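You operate a simulated robot arm through the tools that you are given. There is no shell and no other tool.

The job below is to be done with a simulated two-armed robot. You get a single attempt, and the scene is never put back.

Task
Flux the upper socket of the sleeve in the vice, then free it.
Fine: brush back; open the vice; stand the sleeve beside it, fluxed end up; the pot stays upright. Set down upright: yellow flux brush, copper sleeve.
Where things are to end (x, y in the base frame): copper sleeve within 0.05 m of [0.57, -0.1].

It is judged by the outcome, as a careful person would: the job done as asked, and still so three seconds after it is handed in. It fails if anything else is knocked over, pushed out of place, dropped, spilled or broken.

Robot
Two 7-joint arms with fingered hands on one trunk that stands fixed in place. Base frame: the origin is at the foot of the trunk, x ahead of it, y to its left, z up; the work surface is at about z = 0.8. Readings come in m, degrees, newtons and seconds.
The left shoulder is at [0.08, 0.241, 1.392], the right one opposite. Each reaches about 1.128 m from its shoulder. Payload 4.9 kg a hand.
The tool frame of a hand sits at the grasp point between the pads (the TCP): z along the fingers, y along the line on which they close. The tips reach 0.032 m beyond it. The gripper opens to 0.2 m; its body begins 0.089 m behind the TCP. The gripper is a hand of 4 fingers: y runs from the thumb to the fingers, the wrist lies at [0, 0, -0.267] in the tool frame, and closing takes about 1.5 s.
Orientation is told as [roll, pitch, yaw] about the base's x, y, z axes, in that order, counted from this pose: with the fingers straight down and closing along the base's y, the tool's x points along the base's -x, its y along +y and its z along -z.

Tools
- The arms move only by the tool step_arm. It takes "left_rows", "right_rows" or both (then of equal length, played together; a hand with none holds still); each is a list that holds one entry, the list of rows, each a list of 6 numbers: the shift along the base's x, y, z in m, then the turn, a rotation vector about the base's x, y, z in degrees. In form: [[[dx, dy, dz, ax, ay, az], ...]]. A call has 1 to 20 rows; each row shifts and turns the commanded pose from where the row before left it. "left_fingers" and "right_fingers" are, for a hand that has rows, the finger opening in m, from 0 to 0.2, set as the call begins (left out, the last holds). Each row takes 0.2 s and may step no farther than 0.05 m and 8.6 degrees from the row before; otherwise, or with a gripper value out of range, the whole call is refused. Where a pose cannot be reached the arm comes as near as it can. A force on the tool above 40 N (or 10 N above the force at the start of the call, whichever is more), or a blocked arm, ends the call early, and 0.2 s more pass. The fingers move at their own pace (about 0.072 m/s each) and stop on an object; they squeeze with about 23 N. The grip force told is the motor's: it shows also when the fingers shut on nothing. Time passes only in rows, and 0.2 s behind the last, so rows that do not move let the fingers close. It gives the time, the measured TCP pose, the force on the tool (base axes), the opening and the grip force at its end, in the units of the frame above (readings bear some noise), with the torque about the TCP (base axes, N m) and any sound that the robot's microphone picked up, and new pictures: "pictures" is both (left out), scene, wrist or none (wrist: the cameras of the hands that moved).
- Cameras (640 x 400 px; columns grow to the right, rows downward): "scene" is now at [0.1043, -0.0243, 1.5456]; the picture's right is [-0.29, -0.96, -0.00], its down [-0.72, 0.22, -0.65] and it looks along [0.63, -0.19, -0.76] (base axes); focal length 279 px, centre (320, 200). "left" rides on the left gripper at [-0.069, -0.069, -0.116] in its tool frame; the picture's right is [0.71, -0.71, 0.00], its down [0.54, 0.54, -0.64] and it looks along [0.45, 0.45, 0.77] (tool axes); focal length 226 px, centre (320, 200). "right" rides on the right gripper at [0.069, -0.069, -0.116] in its tool frame; the picture's right is [0.71, 0.71, 0.00], its down [-0.54, 0.54, -0.64] and it looks along [-0.45, 0.45, 0.77] (tool axes); focal length 226 px, centre (320, 200). There is no depth. A picture from a camera that has moved, and an enlarged one, comes with that camera's place and axes in the base frame and with its lens.
- slide_trunk(by): slides the trunk up (or, below 0, down) by that many m; the arms and the scene camera ride with it, the base frame stays. It gives what a move gives, with no picture.
- set_fingers(finger1, finger2, finger3, thumb_bend, hand): sets how far each is bent, from 0 (flat) to 1 (curled in); at 0.3 the hand is open as for a grip, at 0.7 the pads meet at the TCP. One left out holds its place. A second passes; each finger stops where it meets its share of the squeeze, and holds until it gets a number again. A gripper value or a shape takes the hand back. It gives what a move gives, with no picture; readings hold the bend of each and the force on the fingers (four entries, about 0 where the hand has none), thumb and palm.
- preshape(shape, hand): the hand has 4 fingers and takes this shape, open, in about a second: jaw (thumb against the fingers, like two jaws); tri (thumb and two fingers); tip (a fingertip pinch); poke (one finger out to press); point (the index stretched); flat (the hand flat); cup (the hand cupped); fist (a fist). The gripper value then closes the fingers along that shape, each until it touches; the sizes above hold for jaw. It gives what a move gives, with no picture.
- pan_tilt(pan, tilt): turns the head with the scene camera to pan (to the left, within 86 degrees either way) and tilt (down, from -29 to 69), counted from straight ahead of the robot. It gives what a move gives, and a new picture of the scene camera.
- inspect(camera, box): a new picture of the part [left, top, right, bottom] of that camera's present view, enlarged. It takes no simulated time.
- close_job(): hands the job in; it is judged then, once.

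Nothing tells you positions but the pictures and the camera data. Unless the task says otherwise, let go and move clear before handing in.

The tools are called after "Call:" by a JSON object that holds its "api" and its "payload". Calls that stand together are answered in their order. step_arm: Moves the arms, as the interface text tells. Its arguments: {"type":"object","properties":{"left_rows":{"type":"array"},"left_fingers":{"type":"number"},"right_rows":{"type":"array"},"right_fingers":{"type":"number"},"pictures":{"type":"string","enum":["both","scene","wrist","none"]}},"required":[]} The other tools are called the same way: slide_trunk (by) moves the trunk up or down; preshape (shape, hand) gives the hand a shape; set_fingers (finger1, finger2, finger3, thumb_bend, hand) moves the fingers one by one; pan_tilt (pan, tilt) turns the head that bears the scene camera; inspect (camera, box) takes an enlarged picture of a part of a camera's view; close_job () hands the job in.

At the start:

```text
time_s: 0.0
left_ee_pos: [0.6772, 0.0117, 1.2533]
left_ee_rot: [0.0, 0.1, -0.1]
left_ft_force: [0.8, -0.5, 0.2]
left_moment: [-0.03, 0.0, 0.03]
left_opening: 0.2
left_grasp_force: 0.1
left_shape: jaw
left_bend: [0.3, 0.3, 0.3, 0.3]
left_finger forces: [0.0, 0.1, 0.1, 0.0, 0.1, 0.0]
right_ee_pos: [0.4807, -0.4774, 1.1859]
right_ee_rot: [0.0, 0.0, 0.0]
right_ft_force: [-0.3, -0.1, 0.7]
right_moment: [0.01, 0.02, -0.03]
right_opening: 0.1998
right_grasp_force: 0.1
right_shape: jaw
right_bend: [0.3, 0.3, 0.3, 0.3]
right_finger forces: [0.0, 0.0, 0.1, 0.1, 0.0, 0.1]
trunk travel left (down, up): [-0.3, 0.54]
head pan, tilt (commanded): [-16.8, 49.1]
```

scene: 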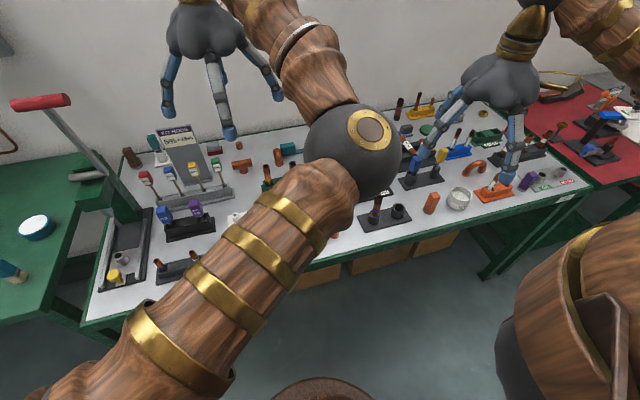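
right: 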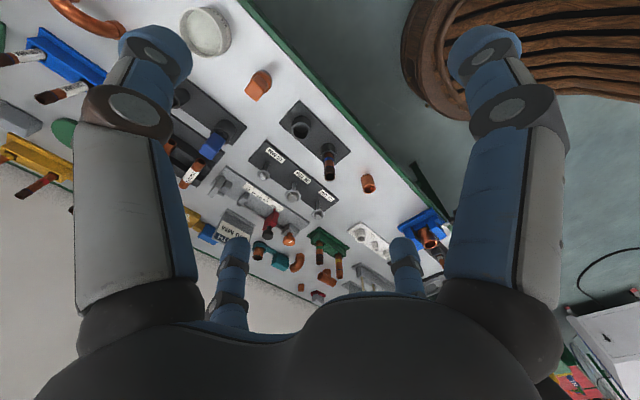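
left: 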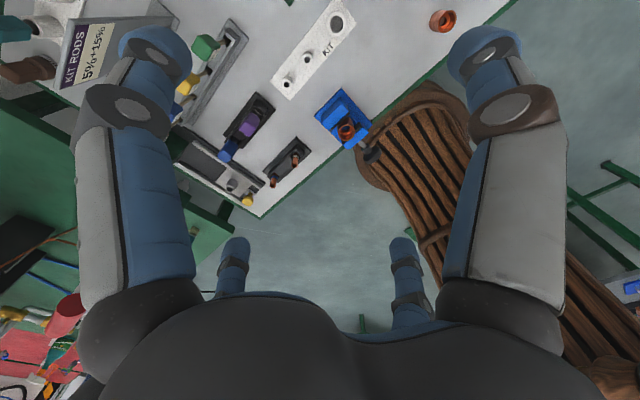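

The bench is crowded and the left arm hides the middle of it; a blue vice with a copper sleeve seems to be near the bench's front edge under the left arm. I'll enlarge the views first before moving anything.

Call:
{"api": "inspect", "payload": {"camera": "left", "box": [160, 0, 480, 200]}}

Call:
{"api": "inspect", "payload": {"camera": "right", "box": [160, 60, 480, 300]}}

Call:
{"api": "inspect", "payload": {"camera": "scene", "box": [340, 80, 600, 240]}}

Call:
{"api": "inspect", "payload": {"camera": "scene", "box": [80, 120, 340, 300]}}

```text
2.00 times, centred on (320, 100) of left
camera zoom: at [0.7461, -0.0579, 1.3691], right [-0.71, -0.71, 0.0], down [-0.54, 0.54, 0.64], along [-0.45, 0.46, -0.77], focal length 452 px, centre (320, 400)
```

zoom: 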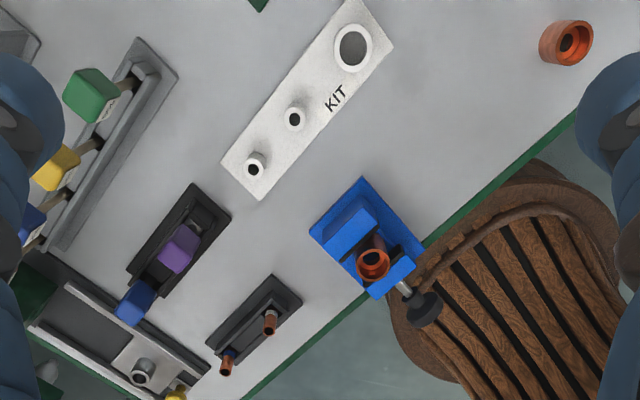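

```text
1.67 times, centred on (320, 180) of right
camera zoom: at [0.4131, -0.5454, 1.3026], right [-0.71, 0.71, 0.0], down [0.54, 0.54, 0.64], along [0.45, 0.45, -0.77], focal length 377 px, centre (320, 233)
```

zoom: 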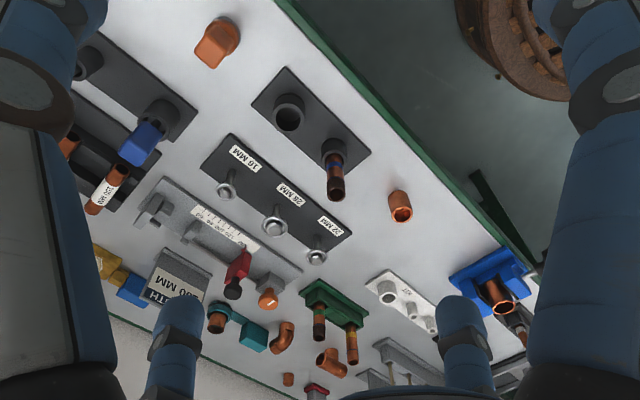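

```text
2.46 times, centred on (470, 160) of scene
camera zoom: at [0.1043, -0.0243, 1.5456], right [-0.29, -0.96, 0.0], down [-0.72, 0.22, -0.65], along [0.63, -0.19, -0.76], focal length 687 px, centre (-49, 298)
```

zoom: 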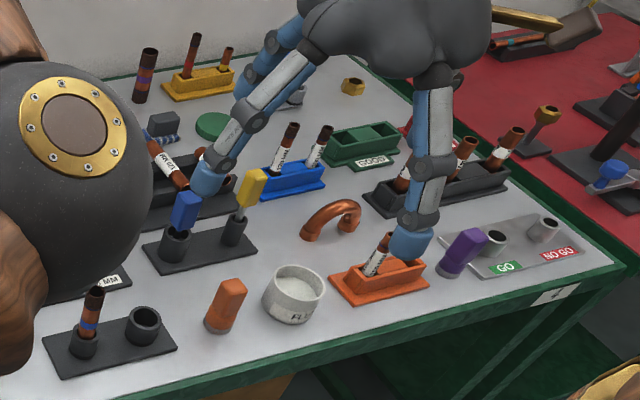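

```text
2.22 times, centred on (210, 210) of scene
camera zoom: at [0.1043, -0.0243, 1.5456], right [-0.29, -0.96, 0.0], down [-0.72, 0.22, -0.65], along [0.63, -0.19, -0.76], focal length 620 px, centre (564, 178)
```

zoom: 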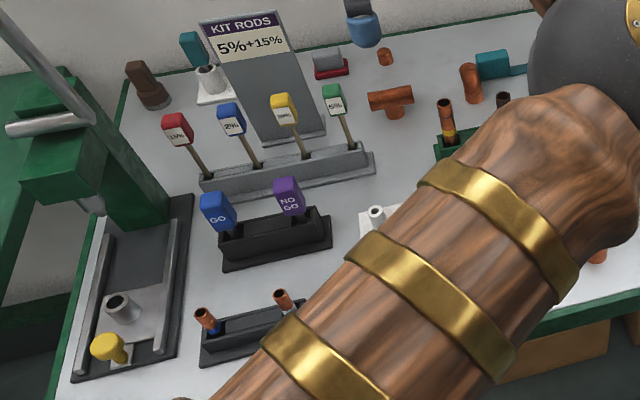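

The vice (blue) holds a copper sleeve near [0.54, 0.06], the flux pot is near [0.57, -0.66], and a black holder with a blue- and a yellow-handled tool stands behind it. I'll move the left hand out of the head camera's view to see the middle of the bench.

Call:
{"api": "step_arm", "payload": {"left_rows": [[[-0.03, 0.035, 0.01, 0, 0, 0], [-0.03, 0.035, 0.01, 0, 0, 0], [-0.03, 0.035, 0.01, 0, 0, 0], [-0.03, 0.035, 0.01, 0, 0, 0], [-0.03, 0.035, 0.01, 0, 0, 0], [-0.03, 0.035, 0.01, 0, 0, 0], [-0.02, 0.04, 0.01, 0, 0, 0], [-0.02, 0.04, 0.01, 0, 0, 0]]], "pictures": "scene"}}

```text
time_s: 1.8
left_ee_pos: [0.4594, 0.3021, 1.3328]
left_ee_rot: [-0.1, -0.1, 0.0]
left_ft_force: [-0.7, 0.9, -0.2]
left_moment: [-0.04, 0.0, 0.0]
left_opening: 0.2003
left_grasp_force: 0.1
left_shape: jaw
left_bend: [0.3, 0.3, 0.3, 0.3]
left_finger forces: [0.1, 0.0, 0.1, 0.0, 0.0, 0.0]
right_ee_pos: [0.4811, -0.4753, 1.1871]
right_ee_rot: [-0.1, -0.1, 0.0]
right_ft_force: [0.0, 0.6, -0.9]
right_moment: [-0.02, 0.01, 0.0]
right_opening: 0.1999
right_grasp_force: 0.1
right_shape: jaw
right_bend: [0.3, 0.3, 0.3, 0.3]
right_finger forces: [0.0, 0.1, 0.0, 0.0, 0.1, 0.0]
trunk travel left (down, up): [-0.3, 0.54]
head pan, tilt (commanded): [-16.8, 49.1]
camera scene: at [0.1047, -0.0218, 1.5456], right [-0.29, -0.96, 0.0], down [-0.72, 0.22, -0.65], along [0.63, -0.19, -0.76], focal length 279 px, centre (320, 200)
```

scene: 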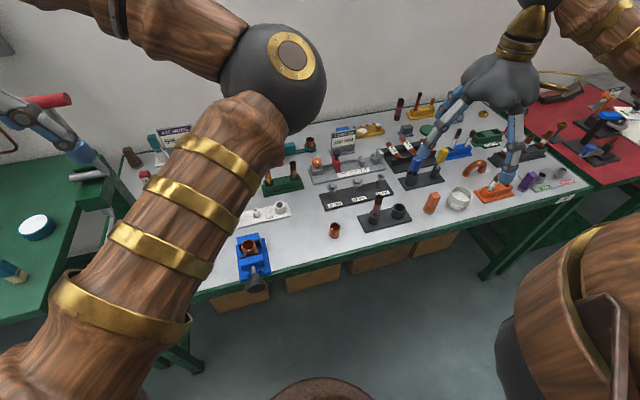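

Call:
{"api": "inspect", "payload": {"camera": "scene", "box": [210, 190, 370, 300]}}

Call:
{"api": "inspect", "payload": {"camera": "scene", "box": [370, 100, 600, 240]}}

Call:
{"api": "inspect", "payload": {"camera": "scene", "box": [230, 110, 420, 230]}}

Call:
{"api": "inspect", "payload": {"camera": "left", "box": [0, 0, 640, 400]}}

```text
3.64 times, centred on (290, 245) of scene
camera zoom: at [0.1047, -0.0218, 1.5456], right [-0.29, -0.96, 0.0], down [-0.72, 0.22, -0.65], along [0.63, -0.19, -0.76], focal length 1015 px, centre (429, 36)
```

zoom: 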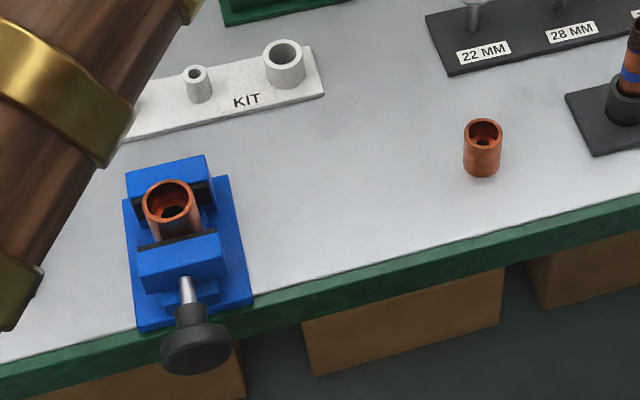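

```text
2.78 times, centred on (485, 170) of scene
camera zoom: at [0.1047, -0.0218, 1.5456], right [-0.29, -0.96, 0.0], down [-0.72, 0.22, -0.65], along [0.63, -0.19, -0.76], focal length 776 px, centre (-139, 284)
```

zoom: 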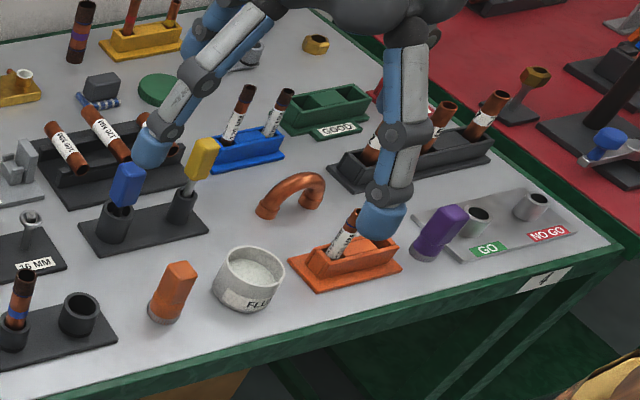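

```text
3.33 times, centred on (325, 170) of scene
camera zoom: at [0.1047, -0.0218, 1.5456], right [-0.29, -0.96, 0.0], down [-0.72, 0.22, -0.65], along [0.63, -0.19, -0.76], focal length 930 px, centre (303, 300)
```

zoom: 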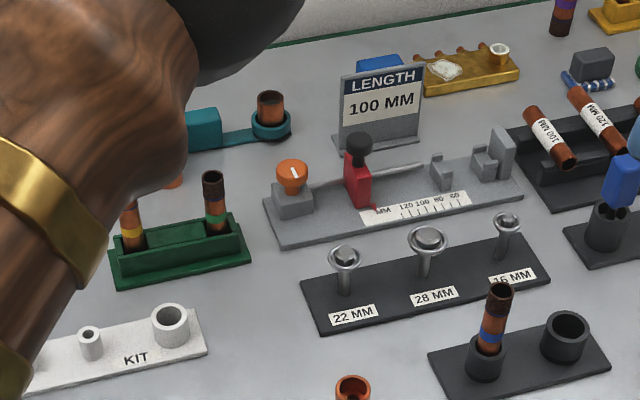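

```text
1.00 times, centred on (320, 200) of left (not enlarged: the box is as wide or as high as the picture)
camera zoom: at [0.5281, 0.2326, 1.4485], right [-0.71, -0.71, 0.0], down [-0.54, 0.54, 0.64], along [-0.45, 0.45, -0.77], focal length 226 px, centre (320, 200)
```

zoom: 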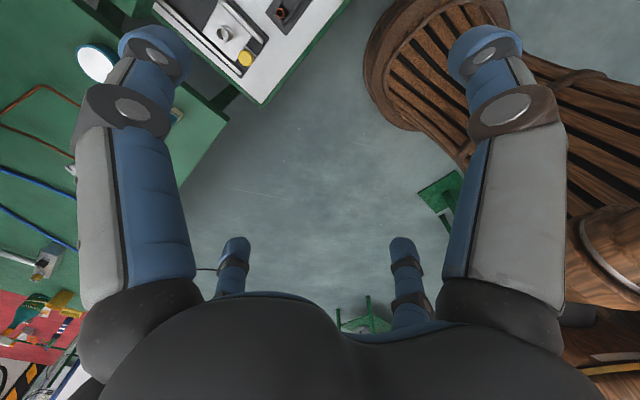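

The brush holder (black block, blue and yellow handles) is near [0.70, -0.64], the vice's knob points toward me. I'll bring the right hand's camera round to look closely at the brush and the pot.

Call:
{"api": "step_arm", "payload": {"right_rows": [[[0.015, -0.03, 0.0, 0, 0, 0], [0.015, -0.03, 0.0, 0, 0, 0], [0.015, -0.03, -0.01, 0, 0, 0], [0.015, -0.03, -0.01, 0, 0, 0], [0.015, -0.03, -0.01, 0, 0, 0], [0.015, -0.03, -0.015, 0, 0, 0], [0.015, -0.03, -0.015, 0, 0, 0], [0.01, -0.03, -0.015, 0, 0, 0]]], "pictures": "both"}}

Call:
{"api": "inspect", "payload": {"camera": "right", "box": [180, 60, 460, 260]}}

Call:
{"api": "inspect", "payload": {"camera": "scene", "box": [370, 110, 530, 220]}}

```text
time_s: 3.6
left_ee_pos: [0.459, 0.2988, 1.3322]
left_ee_rot: [0.0, 0.0, 0.0]
left_ft_force: [0.5, -0.4, 0.7]
left_moment: [-0.01, -0.03, -0.03]
left_opening: 0.1997
left_grasp_force: 0.1
left_shape: jaw
left_bend: [0.3, 0.3, 0.3, 0.3]
left_finger forces: [0.0, 0.0, 0.1, 0.0, 0.1, 0.0]
right_ee_pos: [0.5984, -0.7158, 1.1129]
right_ee_rot: [0.1, 0.0, 0.0]
right_ft_force: [0.1, -0.4, 0.2]
right_moment: [-0.01, 0.01, -0.01]
right_opening: 0.2
right_grasp_force: 0.1
right_shape: jaw
right_bend: [0.3, 0.3, 0.3, 0.3]
right_finger forces: [0.0, 0.0, 0.0, 0.1, 0.0, 0.0]
trunk travel left (down, up): [-0.3, 0.54]
head pan, tilt (commanded): [-16.8, 49.1]
camera scene: at [0.1051, -0.0254, 1.5456], right [-0.29, -0.96, 0.0], down [-0.72, 0.22, -0.65], along [0.63, -0.19, -0.76], focal length 279 px, centre (320, 200)
camera right: at [0.5299, -0.7845, 1.2298], right [-0.71, 0.71, 0.0], down [0.54, 0.54, 0.64], along [0.45, 0.46, -0.77], focal length 226 px, centre (320, 200)
```

scene: 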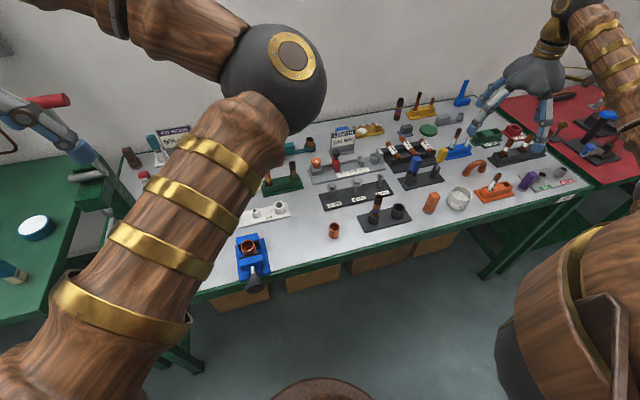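
right: 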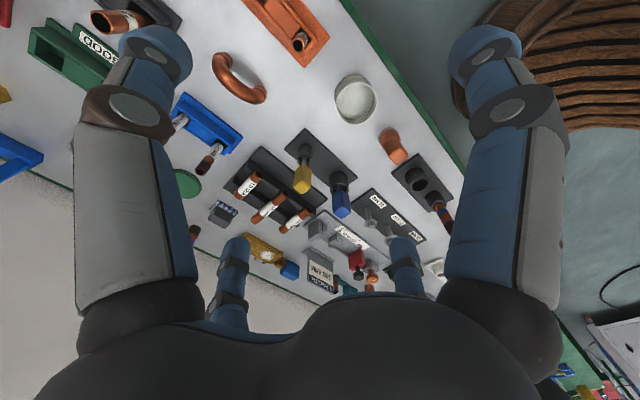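

```text
2.00 times, centred on (320, 160) of right
camera zoom: at [0.5299, -0.7845, 1.2298], right [-0.71, 0.71, 0.0], down [0.54, 0.54, 0.64], along [0.45, 0.46, -0.77], focal length 452 px, centre (320, 280)
```

zoom: 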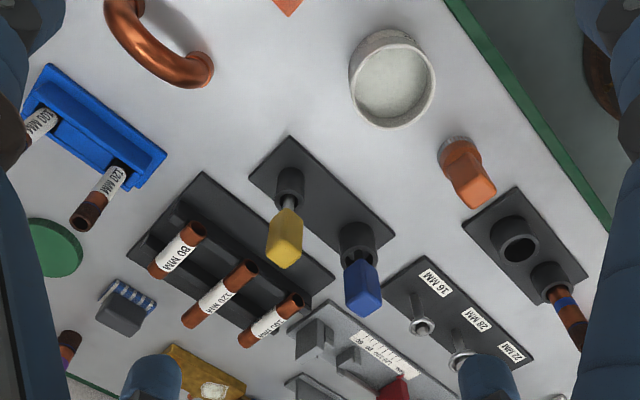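

```text
3.64 times, centred on (450, 165) of scene
camera zoom: at [0.1051, -0.0254, 1.5456], right [-0.29, -0.96, 0.0], down [-0.72, 0.22, -0.65], along [0.63, -0.19, -0.76], focal length 1015 px, centre (-153, 327)
```

zoom: 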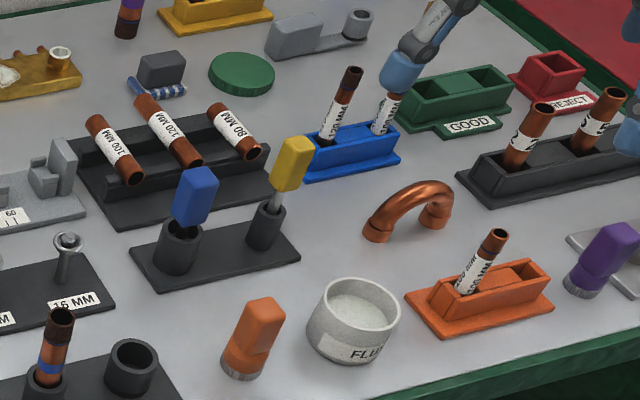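

The yellow brush stands upright in the small cup at about [0.703, -0.651], its handle from z≈0.886 to 0.935; the pot labelled FLUX is right in front of it. I'll look at my hand's finger layout and the vice before grasping.

Call:
{"api": "inspect", "payload": {"camera": "scene", "box": [450, 30, 640, 170]}}

Call:
{"api": "inspect", "payload": {"camera": "scene", "box": [225, 220, 295, 295]}}

Call:
{"api": "inspect", "payload": {"camera": "right", "box": [260, 110, 380, 230]}}

```text
2.86 times, centred on (545, 100) of scene
camera zoom: at [0.1051, -0.0254, 1.5456], right [-0.29, -0.96, 0.0], down [-0.72, 0.22, -0.65], along [0.63, -0.19, -0.76], focal length 797 px, centre (-323, 486)
```

zoom: 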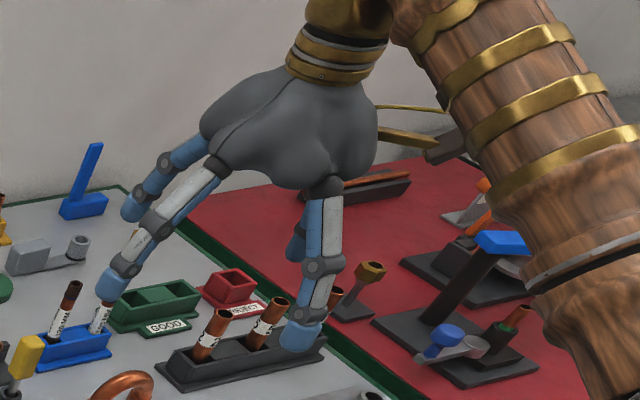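

```text
5.33 times, centred on (260, 258) of scene
camera zoom: at [0.1051, -0.0254, 1.5456], right [-0.29, -0.96, 0.0], down [-0.72, 0.22, -0.65], along [0.63, -0.19, -0.76], focal length 1488 px, centre (640, -107)
```

zoom: 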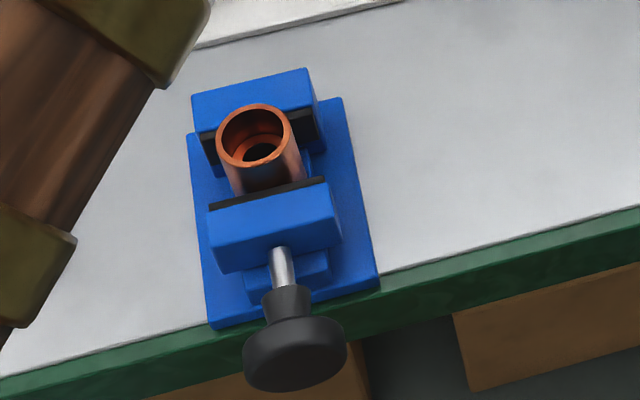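

```text
3.33 times, centred on (320, 170) of right
camera zoom: at [0.5299, -0.7845, 1.2298], right [-0.71, 0.71, 0.0], down [0.54, 0.54, 0.64], along [0.45, 0.46, -0.77], focal length 754 px, centre (320, 300)
```

zoom: 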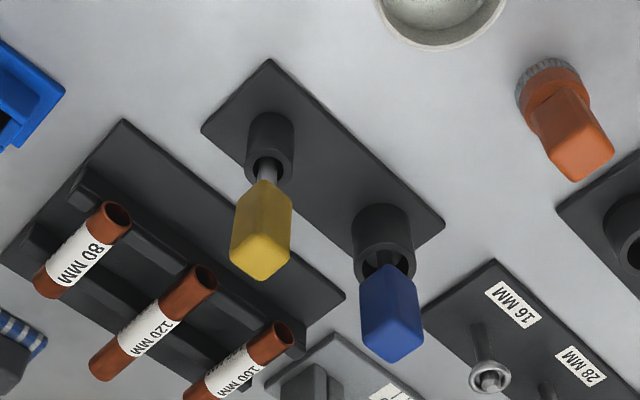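

The hand's four fingers close in a cross (±x, ±y), so I'll approach narrow. Next I go above the yellow brush with the opening at 0.08 m to check the alignment.

Call:
{"api": "step_arm", "payload": {"right_rows": [[[0.035, 0.022, -0.02, 0, 0, 0], [0.035, 0.022, -0.02, 0, 0, 0], [0.035, 0.021, -0.02, 0, 0, 0], [0, 0, 0, 0, 0, 0], [0, 0, 0, 0, 0, 0], [0, 0, 0, 0, 0, 0]]], "right_fingers": 0.08, "pictures": "both"}}

Call:
{"api": "inspect", "payload": {"camera": "right", "box": [240, 140, 400, 260]}}

Call:
{"api": "inspect", "payload": {"camera": "scene", "box": [380, 60, 540, 220]}}

```text
time_s: 5.0
left_ee_pos: [0.4596, 0.2999, 1.3334]
left_ee_rot: [0.1, 0.0, 0.0]
left_ft_force: [0.0, -0.8, -0.4]
left_moment: [-0.02, -0.01, -0.03]
left_opening: 0.2001
left_grasp_force: 0.1
left_shape: jaw
left_bend: [0.3, 0.3, 0.3, 0.3]
left_finger forces: [0.0, 0.0, 0.1, 0.1, 0.0, 0.0]
right_ee_pos: [0.7058, -0.6504, 1.0525]
right_ee_rot: [0.0, 0.0, 0.0]
right_ft_force: [0.6, 0.0, 0.0]
right_moment: [0.0, -0.02, -0.02]
right_opening: 0.0806
right_grasp_force: 0.0
right_shape: jaw
right_bend: [0.42, 0.42, 0.42, 0.41]
right_finger forces: [0.0, 0.1, 0.1, 0.0, 0.1, 0.0]
trunk travel left (down, up): [-0.3, 0.54]
head pan, tilt (commanded): [-16.8, 49.1]
camera scene: at [0.1048, -0.0239, 1.5456], right [-0.29, -0.96, 0.0], down [-0.72, 0.22, -0.65], along [0.63, -0.19, -0.76], focal length 279 px, centre (320, 200)
camera right: at [0.6365, -0.7205, 1.17], right [-0.71, 0.71, 0.0], down [0.54, 0.54, 0.64], along [0.45, 0.45, -0.77], focal length 226 px, centre (320, 200)
```

scene: 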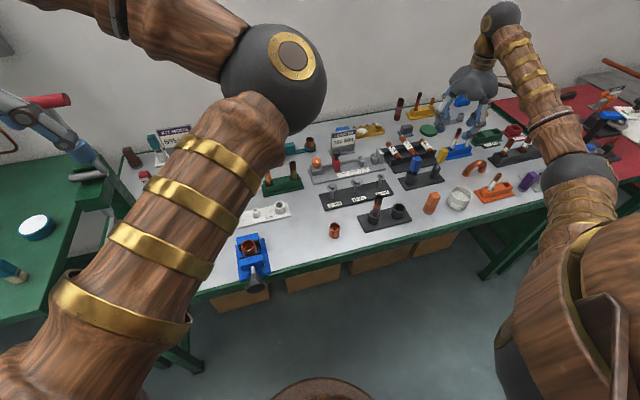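
right: 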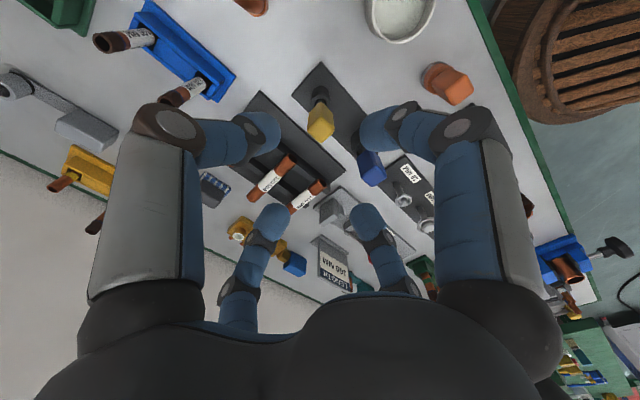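

```text
3.33 times, centred on (320, 200) of right
camera zoom: at [0.6365, -0.7205, 1.17], right [-0.71, 0.71, 0.0], down [0.54, 0.54, 0.64], along [0.45, 0.45, -0.77], focal length 754 px, centre (320, 200)
```

zoom: 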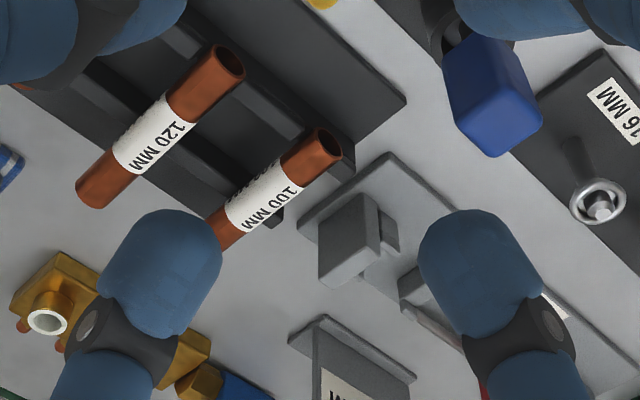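

```text
2.50 times, centred on (460, 140) of scene
camera zoom: at [0.1048, -0.0239, 1.5456], right [-0.29, -0.96, 0.0], down [-0.72, 0.22, -0.65], along [0.63, -0.19, -0.76], focal length 698 px, centre (-30, 350)
```

zoom: 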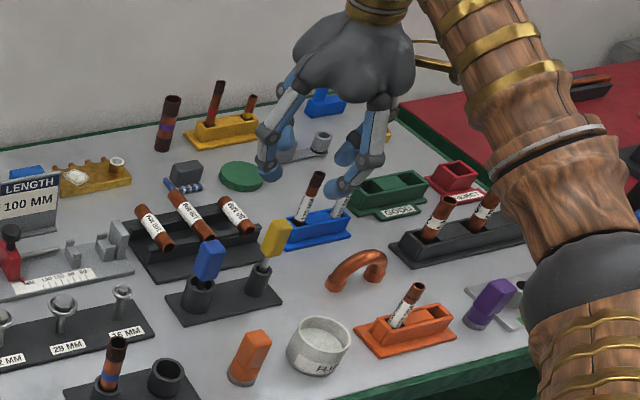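

Call:
{"api": "inspect", "payload": {"camera": "right", "box": [280, 75, 360, 145]}}

Call:
{"api": "inspect", "payload": {"camera": "scene", "box": [420, 130, 480, 190]}}

```text
5.71 times, centred on (320, 110) of right
camera zoom: at [0.6365, -0.7205, 1.17], right [-0.71, 0.71, 0.0], down [0.54, 0.54, 0.64], along [0.45, 0.45, -0.77], focal length 1292 px, centre (320, 714)
```

zoom: 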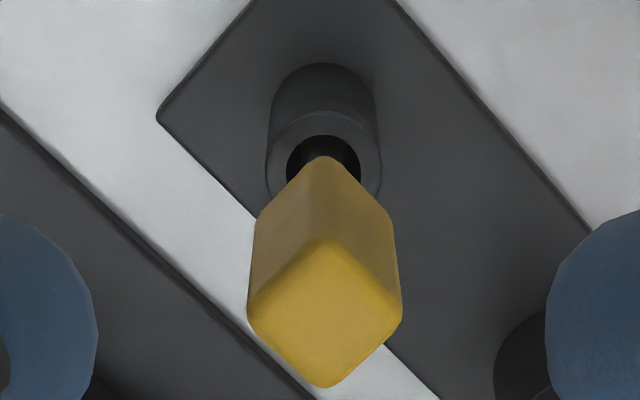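

```text
6.67 times, centred on (450, 160) of scene
camera zoom: at [0.1048, -0.0239, 1.5456], right [-0.29, -0.96, 0.0], down [-0.72, 0.22, -0.65], along [0.63, -0.19, -0.76], focal length 1860 px, centre (-547, 467)
```

zoom: 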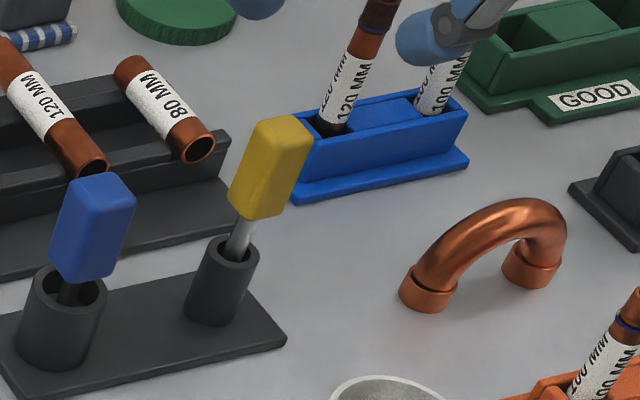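

The brush's handle is square to the base axes, its top near z≈0.937, and my hand is right above it. I'll narrow to 0.06 m and go down to the handle.

Call:
{"api": "step_arm", "payload": {"right_rows": [[[0, 0, -0.02, 0, 0, 0], [0, 0, -0.03, 0, 0, 0], [0, 0, -0.03, 0, 0, 0], [0, 0, -0.03, 0, 0, 0], [0, 0, -0.025, 0, 0, 0], [0, 0, 0, 0, 0, 0]]], "right_fingers": 0.06, "pictures": "both"}}

Call:
{"api": "inspect", "payload": {"camera": "scene", "box": [400, 80, 500, 200]}}

Call:
{"api": "inspect", "payload": {"camera": "right", "box": [260, 120, 380, 240]}}

```text
time_s: 6.4
left_ee_pos: [0.4593, 0.2994, 1.3315]
left_ee_rot: [0.0, 0.1, -0.2]
left_ft_force: [0.8, 0.4, 0.4]
left_moment: [-0.01, -0.03, -0.03]
left_opening: 0.1999
left_grasp_force: 0.0
left_shape: jaw
left_bend: [0.3, 0.3, 0.3, 0.3]
left_finger forces: [0.0, 0.0, 0.0, 0.1, 0.0, 0.1]
right_ee_pos: [0.7016, -0.6531, 0.9174]
right_ee_rot: [0.0, 0.0, 0.0]
right_ft_force: [-0.4, 0.4, 0.9]
right_moment: [-0.01, 0.03, 0.0]
right_opening: 0.0603
right_grasp_force: 0.1
right_shape: jaw
right_bend: [0.48, 0.48, 0.48, 0.47]
right_finger forces: [0.0, 0.1, 0.1, 0.0, 0.1, 0.1]
trunk travel left (down, up): [-0.3, 0.54]
head pan, tilt (commanded): [-16.8, 49.1]
camera scene: at [0.104, -0.024, 1.5457], right [-0.29, -0.96, 0.0], down [-0.72, 0.22, -0.65], along [0.63, -0.19, -0.76], focal length 279 px, centre (320, 200)
camera right: at [0.6329, -0.7221, 1.0329], right [-0.71, 0.71, 0.0], down [0.54, 0.54, 0.64], along [0.46, 0.45, -0.77], focal length 226 px, centre (320, 200)
```

scene: 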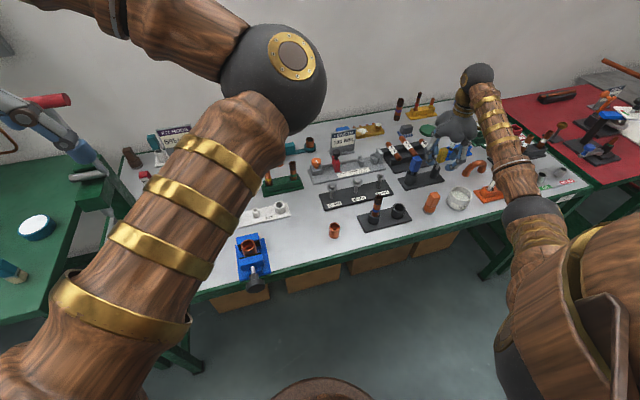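
right: 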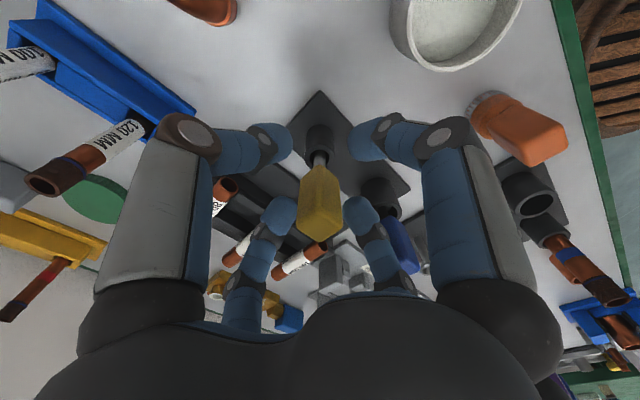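

```text
3.33 times, centred on (450, 140) of scene
camera zoom: at [0.104, -0.024, 1.5457], right [-0.29, -0.96, 0.0], down [-0.72, 0.22, -0.65], along [0.63, -0.19, -0.76], focal length 930 px, centre (-113, 400)
```

zoom: 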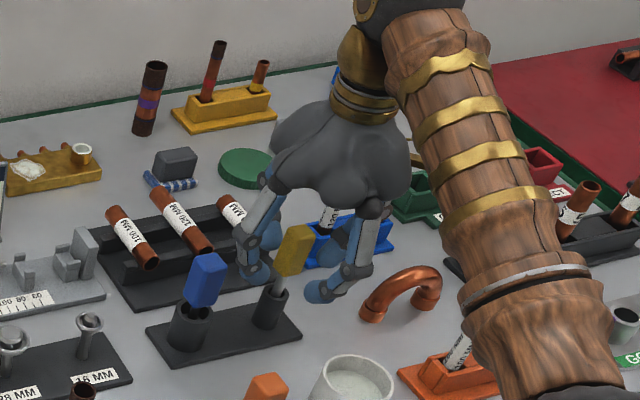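

```text
3.33 times, centred on (320, 180) of right
camera zoom: at [0.6329, -0.7221, 1.0329], right [-0.71, 0.71, 0.0], down [0.54, 0.54, 0.64], along [0.46, 0.45, -0.77], focal length 754 px, centre (320, 267)
```

zoom: 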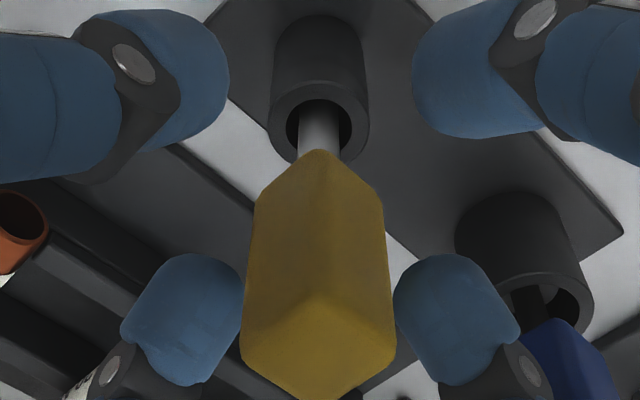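

The handle sits between the four fingers. I'll close on it now.

Call:
{"api": "step_arm", "payload": {"right_rows": [[[0.001, 0.001, 0, 0, 0, 0], [0, 0, 0, 0, 0, 0], [0, 0, 0, 0, 0, 0], [0, 0, 0, 0, 0, 0], [0, 0, 0, 0, 0, 0], [0, 0, 0, 0, 0, 0], [0, 0, 0, 0, 0, 0]]], "right_fingers": 0.0, "pictures": "wrist"}}

Call:
{"api": "inspect", "payload": {"camera": "right", "box": [260, 120, 380, 240]}}

Call:
{"api": "inspect", "payload": {"camera": "scene", "box": [400, 80, 500, 200]}}

```text
time_s: 8.0
left_ee_pos: [0.4592, 0.2993, 1.3328]
left_ee_rot: [0.0, 0.0, 0.0]
left_ft_force: [0.0, 0.1, 0.2]
left_moment: [-0.03, 0.0, 0.02]
left_opening: 0.1998
left_grasp_force: 0.1
left_shape: jaw
left_bend: [0.3, 0.3, 0.3, 0.3]
left_finger forces: [0.0, 0.1, 0.1, 0.0, 0.1, 0.0]
right_ee_pos: [0.7019, -0.6526, 0.9165]
right_ee_rot: [0.0, 0.1, 0.0]
right_ft_force: [0.2, 0.3, 0.8]
right_moment: [0.01, 0.02, 0.0]
right_opening: 0.019
right_grasp_force: 23.1
right_shape: jaw
right_bend: [0.62, 0.62, 0.62, 0.62]
right_finger forces: [20.2, 20.4, 20.3, 0.1, 20.4, 0.1]
trunk travel left (down, up): [-0.3, 0.54]
head pan, tilt (commanded): [-16.8, 49.1]
camera right: at [0.634, -0.7209, 1.0329], right [-0.71, 0.71, 0.0], down [0.54, 0.54, 0.64], along [0.45, 0.45, -0.77], focal length 226 px, centre (320, 200)
```

right: 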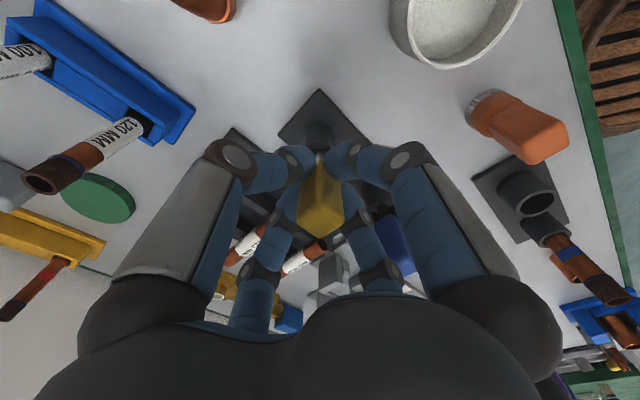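

```text
3.33 times, centred on (320, 180) of right
camera zoom: at [0.634, -0.7209, 1.0329], right [-0.71, 0.71, 0.0], down [0.54, 0.54, 0.64], along [0.45, 0.45, -0.77], focal length 754 px, centre (320, 267)
```

zoom: 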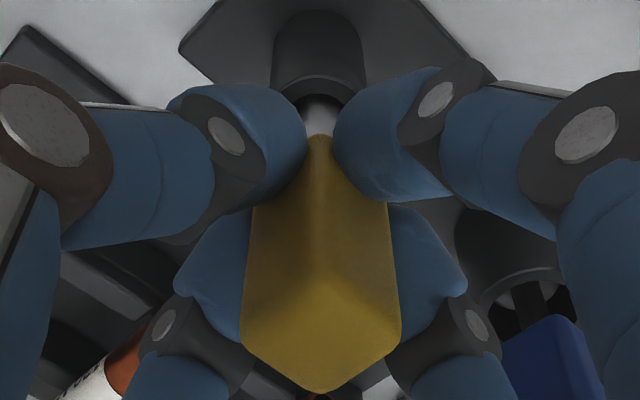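

```text
3.33 times, centred on (450, 140) of scene
camera zoom: at [0.1044, -0.0243, 1.5456], right [-0.29, -0.96, 0.0], down [-0.72, 0.22, -0.65], along [0.63, -0.19, -0.76], focal length 930 px, centre (-113, 400)
```

zoom: 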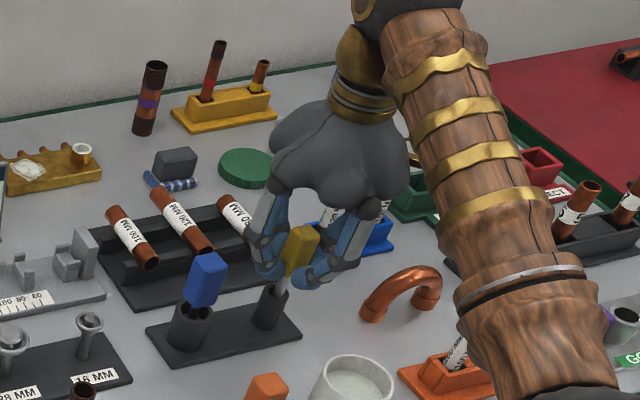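

All four fingers hold the handle. I'll lift it straight out of the cup.

Call:
{"api": "step_arm", "payload": {"right_rows": [[[0, 0, 0.01, 0, 0, 0], [0, 0, 0.02, 0, 0, 0], [0, 0, 0.02, 0, 0, 0], [0, 0, 0.03, 0, 0, 0], [0, 0, 0.03, 0, 0, 0], [0, 0, 0.02, 0, 0, 0]]], "pictures": "both"}}

Call:
{"api": "inspect", "payload": {"camera": "right", "box": [260, 60, 380, 240]}}

Call:
{"api": "inspect", "payload": {"camera": "scene", "box": [400, 60, 500, 220]}}

```text
time_s: 9.4
left_ee_pos: [0.4586, 0.3002, 1.3335]
left_ee_rot: [0.0, 0.0, 0.0]
left_ft_force: [-0.5, 0.1, -0.3]
left_moment: [0.01, -0.01, 0.01]
left_opening: 0.1998
left_grasp_force: 0.1
left_shape: jaw
left_bend: [0.3, 0.3, 0.3, 0.3]
left_finger forces: [0.0, 0.0, 0.0, 0.0, 0.0, 0.0]
right_ee_pos: [0.7026, -0.6486, 1.0458]
right_ee_rot: [0.0, 0.0, 0.0]
right_ft_force: [-0.6, -0.3, -0.7]
right_moment: [-0.02, -0.03, 0.0]
right_opening: 0.0189
right_grasp_force: 23.4
right_shape: jaw
right_bend: [0.62, 0.62, 0.62, 0.62]
right_finger forces: [20.1, 20.4, 20.2, 0.0, 20.5, 0.0]
trunk travel left (down, up): [-0.3, 0.54]
head pan, tilt (commanded): [-16.8, 49.1]
camera scene: at [0.1042, -0.024, 1.5456], right [-0.29, -0.96, 0.0], down [-0.72, 0.22, -0.65], along [0.63, -0.19, -0.76], focal length 279 px, centre (320, 200)
camera right: at [0.6337, -0.7181, 1.1616], right [-0.71, 0.71, 0.0], down [0.54, 0.54, 0.64], along [0.45, 0.45, -0.77], focal length 226 px, centre (320, 200)
```

scene: 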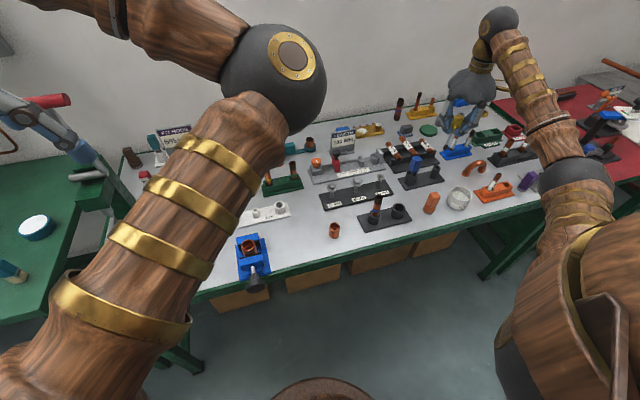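
right: 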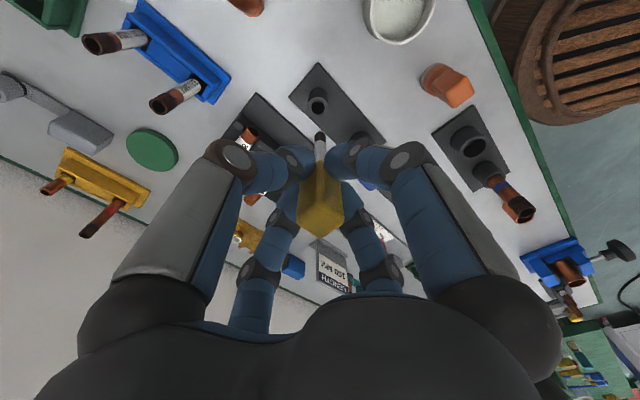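

```text
2.22 times, centred on (320, 150) of right
camera zoom: at [0.6337, -0.7181, 1.1616], right [-0.71, 0.71, 0.0], down [0.54, 0.54, 0.64], along [0.45, 0.45, -0.77], focal length 502 px, centre (320, 311)
```

zoom: 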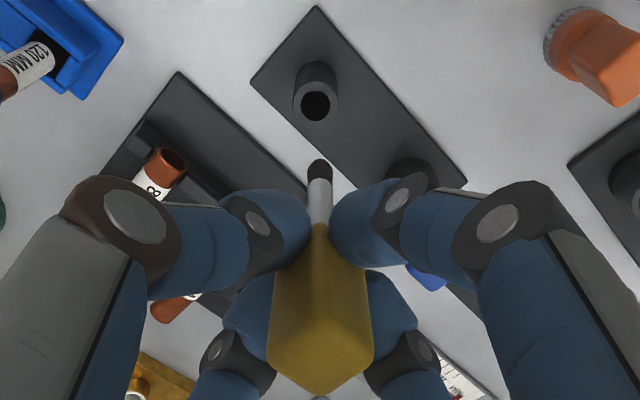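

```text
2.50 times, centred on (450, 140) of scene
camera zoom: at [0.1042, -0.024, 1.5456], right [-0.29, -0.96, 0.0], down [-0.72, 0.22, -0.65], along [0.63, -0.19, -0.76], focal length 698 px, centre (-5, 350)
```

zoom: 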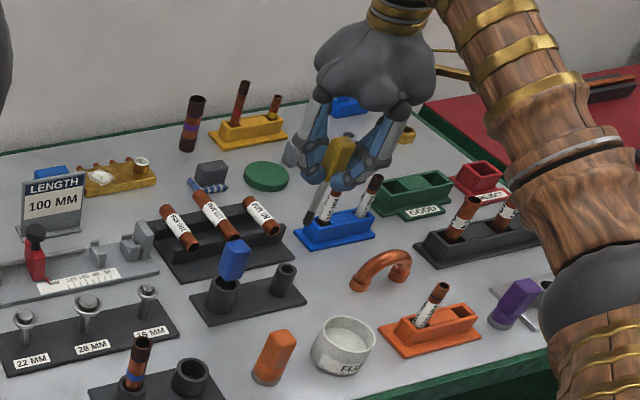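

The brush is out, its dark bristle tip about 0.108 m below the TCP. I'll carry it high over to the flux pot and check where the pot lies under it.

Call:
{"api": "step_arm", "payload": {"right_rows": [[[-0.035, -0.002, 0.005, 0, 0, 0], [-0.035, -0.002, 0.005, 0, 0, 0], [-0.035, -0.002, 0, 0, 0, 0], [-0.03, 0, 0, 0, 0, 0], [0, 0, 0, 0, 0, 0]]], "pictures": "both"}}

Call:
{"api": "inspect", "payload": {"camera": "right", "box": [240, 40, 400, 200]}}

Call:
{"api": "inspect", "payload": {"camera": "scene", "box": [410, 100, 510, 230]}}

```text
time_s: 10.6
left_ee_pos: [0.4597, 0.3002, 1.3324]
left_ee_rot: [0.0, 0.0, 0.0]
left_ft_force: [-0.2, 0.5, -0.8]
left_moment: [0.03, 0.02, 0.0]
left_opening: 0.1998
left_grasp_force: 0.0
left_shape: jaw
left_bend: [0.3, 0.3, 0.3, 0.3]
left_finger forces: [0.0, 0.1, 0.1, 0.1, 0.1, 0.0]
right_ee_pos: [0.5681, -0.6535, 1.0539]
right_ee_rot: [0.1, 0.0, 0.0]
right_ft_force: [-0.8, 0.2, -0.4]
right_moment: [0.0, 0.05, -0.01]
right_opening: 0.0187
right_grasp_force: 22.8
right_shape: jaw
right_bend: [0.76, 0.62, 0.62, 0.62]
right_finger forces: [20.2, 20.5, 20.4, 0.0, 20.5, 0.0]
trunk travel left (down, up): [-0.3, 0.54]
head pan, tilt (commanded): [-16.8, 49.1]
camera scene: at [0.1055, -0.0239, 1.5455], right [-0.29, -0.96, 0.0], down [-0.72, 0.22, -0.65], along [0.63, -0.19, -0.76], focal length 279 px, centre (320, 200)
camera right: at [0.4992, -0.7227, 1.1709], right [-0.71, 0.71, 0.0], down [0.54, 0.54, 0.64], along [0.45, 0.45, -0.77], focal length 226 px, centre (320, 200)
```

scene: 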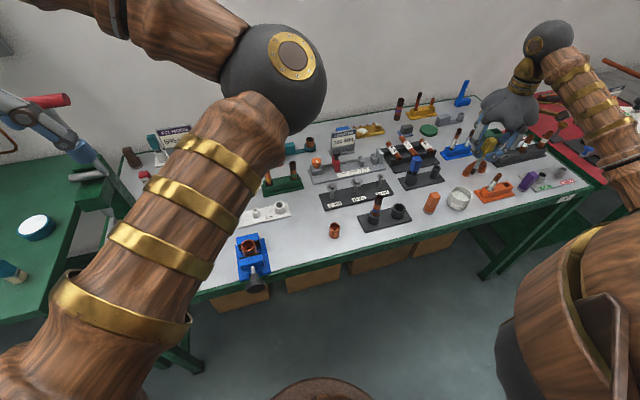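
right: 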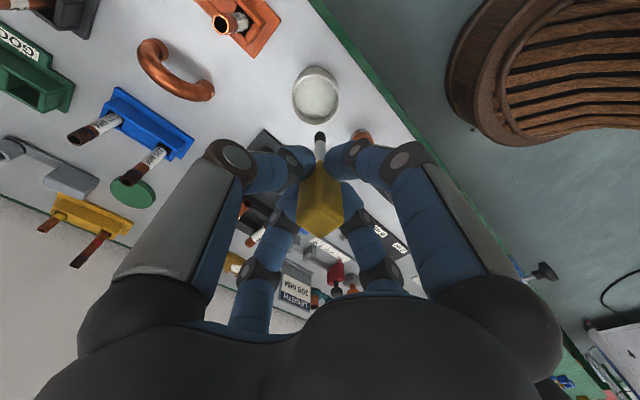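

```text
2.50 times, centred on (320, 120) of right
camera zoom: at [0.4992, -0.7227, 1.1709], right [-0.71, 0.71, 0.0], down [0.54, 0.54, 0.64], along [0.45, 0.45, -0.77], focal length 565 px, centre (320, 400)
```

zoom: 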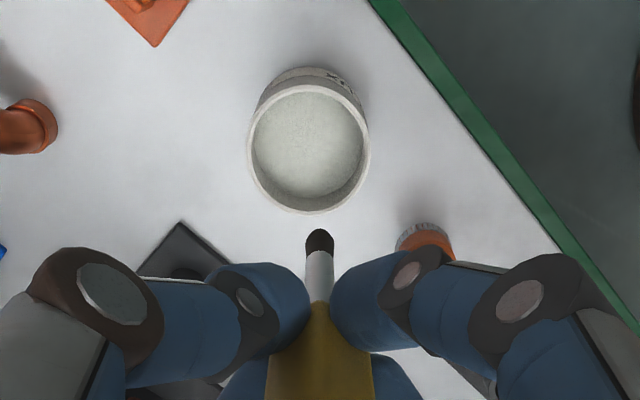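

```text
3.08 times, centred on (460, 165) of scene
camera zoom: at [0.1055, -0.0239, 1.5455], right [-0.29, -0.96, 0.0], down [-0.72, 0.22, -0.65], along [0.63, -0.19, -0.76], focal length 859 px, centre (-111, 308)
```

zoom: 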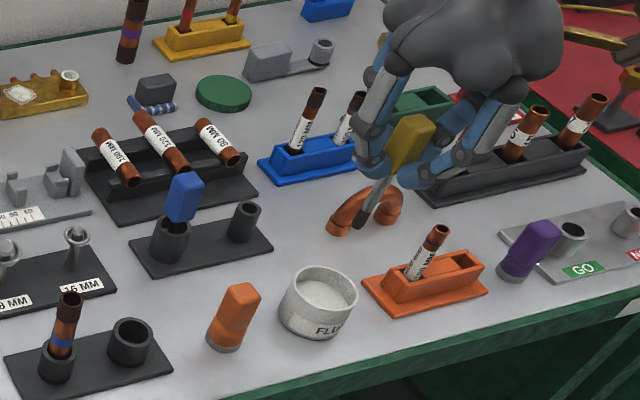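

Call:
{"api": "inspect", "payload": {"camera": "right", "box": [260, 110, 380, 250]}}

Call:
{"api": "inspect", "payload": {"camera": "scene", "box": [455, 100, 525, 180]}}

```text
2.86 times, centred on (320, 180) of right
camera zoom: at [0.4992, -0.7227, 1.1709], right [-0.71, 0.71, 0.0], down [0.54, 0.54, 0.64], along [0.45, 0.45, -0.77], focal length 646 px, centre (320, 257)
```

zoom: 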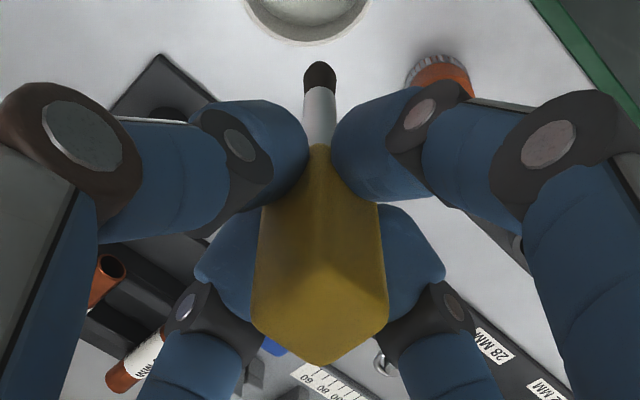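

```text
5.00 times, centred on (490, 140) of scene
camera zoom: at [0.1055, -0.0239, 1.5455], right [-0.29, -0.96, 0.0], down [-0.72, 0.22, -0.65], along [0.63, -0.19, -0.76], focal length 1395 px, centre (-530, 500)
```

zoom: 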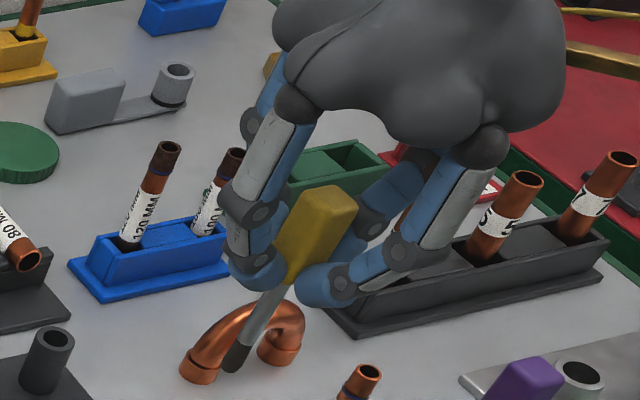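

The brush is still straight in the grip; the pot's rim centre works out at about [0.571, -0.660], rim z≈0.845. I'll centre over it and lower until the tip is at rim height.

Call:
{"api": "step_arm", "payload": {"right_rows": [[[0.003, -0.006, 0, 0, 0, 0], [0, 0, -0.03, 0, 0, 0], [0, 0, -0.03, 0, 0, 0], [0, 0, -0.03, 0, 0, 0], [0, 0, 0, 0, 0, 0]]], "pictures": "both"}}

Call:
{"api": "inspect", "payload": {"camera": "right", "box": [240, 60, 400, 200]}}

Call:
{"api": "inspect", "payload": {"camera": "scene", "box": [420, 130, 500, 220]}}

```text
time_s: 11.8
left_ee_pos: [0.4592, 0.2991, 1.3327]
left_ee_rot: [0.0, -0.1, -0.2]
left_ft_force: [-0.3, 0.1, -0.1]
left_moment: [-0.01, -0.01, -0.01]
left_opening: 0.1994
left_grasp_force: 0.0
left_shape: jaw
left_bend: [0.3, 0.3, 0.3, 0.3]
left_finger forces: [0.0, 0.0, 0.1, 0.0, 0.1, 0.0]
right_ee_pos: [0.5695, -0.6611, 0.9661]
right_ee_rot: [0.1, 0.0, 0.1]
right_ft_force: [0.2, 0.1, -0.3]
right_moment: [-0.03, -0.03, -0.01]
right_opening: 0.0188
right_grasp_force: 22.7
right_shape: jaw
right_bend: [0.76, 0.62, 0.62, 0.62]
right_finger forces: [20.1, 20.4, 20.4, 0.0, 20.5, 0.1]
trunk travel left (down, up): [-0.3, 0.54]
head pan, tilt (commanded): [-16.8, 49.1]
camera scene: at [0.1043, -0.0242, 1.5456], right [-0.29, -0.96, 0.0], down [-0.72, 0.22, -0.65], along [0.63, -0.19, -0.76], focal length 279 px, centre (320, 200)
camera right: at [0.5006, -0.7292, 1.0809], right [-0.71, 0.71, 0.0], down [0.54, 0.54, 0.64], along [0.45, 0.45, -0.77], focal length 226 px, centre (320, 200)
```

scene: 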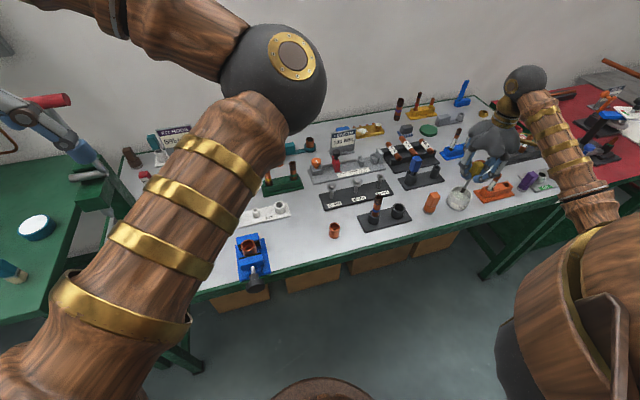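
right: 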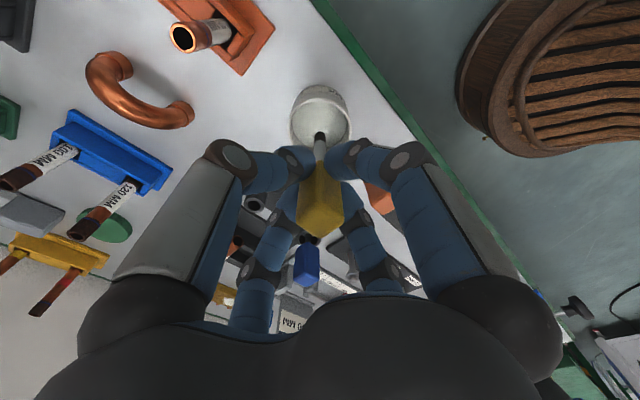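

```text
2.86 times, centred on (320, 130) of right
camera zoom: at [0.5006, -0.7292, 1.0809], right [-0.71, 0.71, 0.0], down [0.54, 0.54, 0.64], along [0.45, 0.45, -0.77], focal length 646 px, centre (320, 400)
```

zoom: 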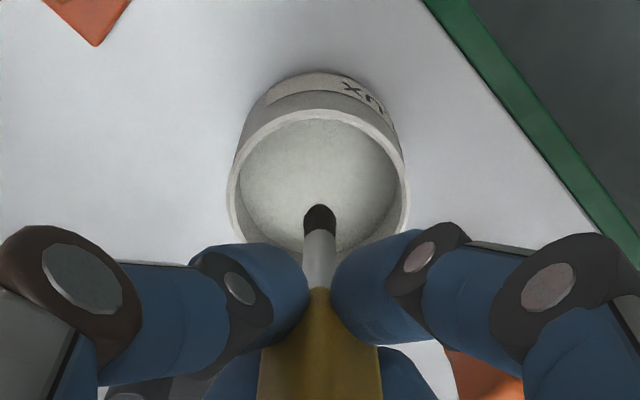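

```text
4.44 times, centred on (460, 175) of scene
camera zoom: at [0.1043, -0.0242, 1.5456], right [-0.29, -0.96, 0.0], down [-0.72, 0.22, -0.65], along [0.63, -0.19, -0.76], focal length 1240 px, centre (-302, 311)
```

zoom: 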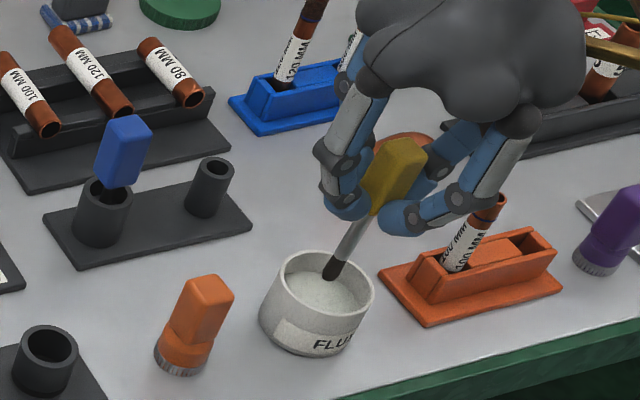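

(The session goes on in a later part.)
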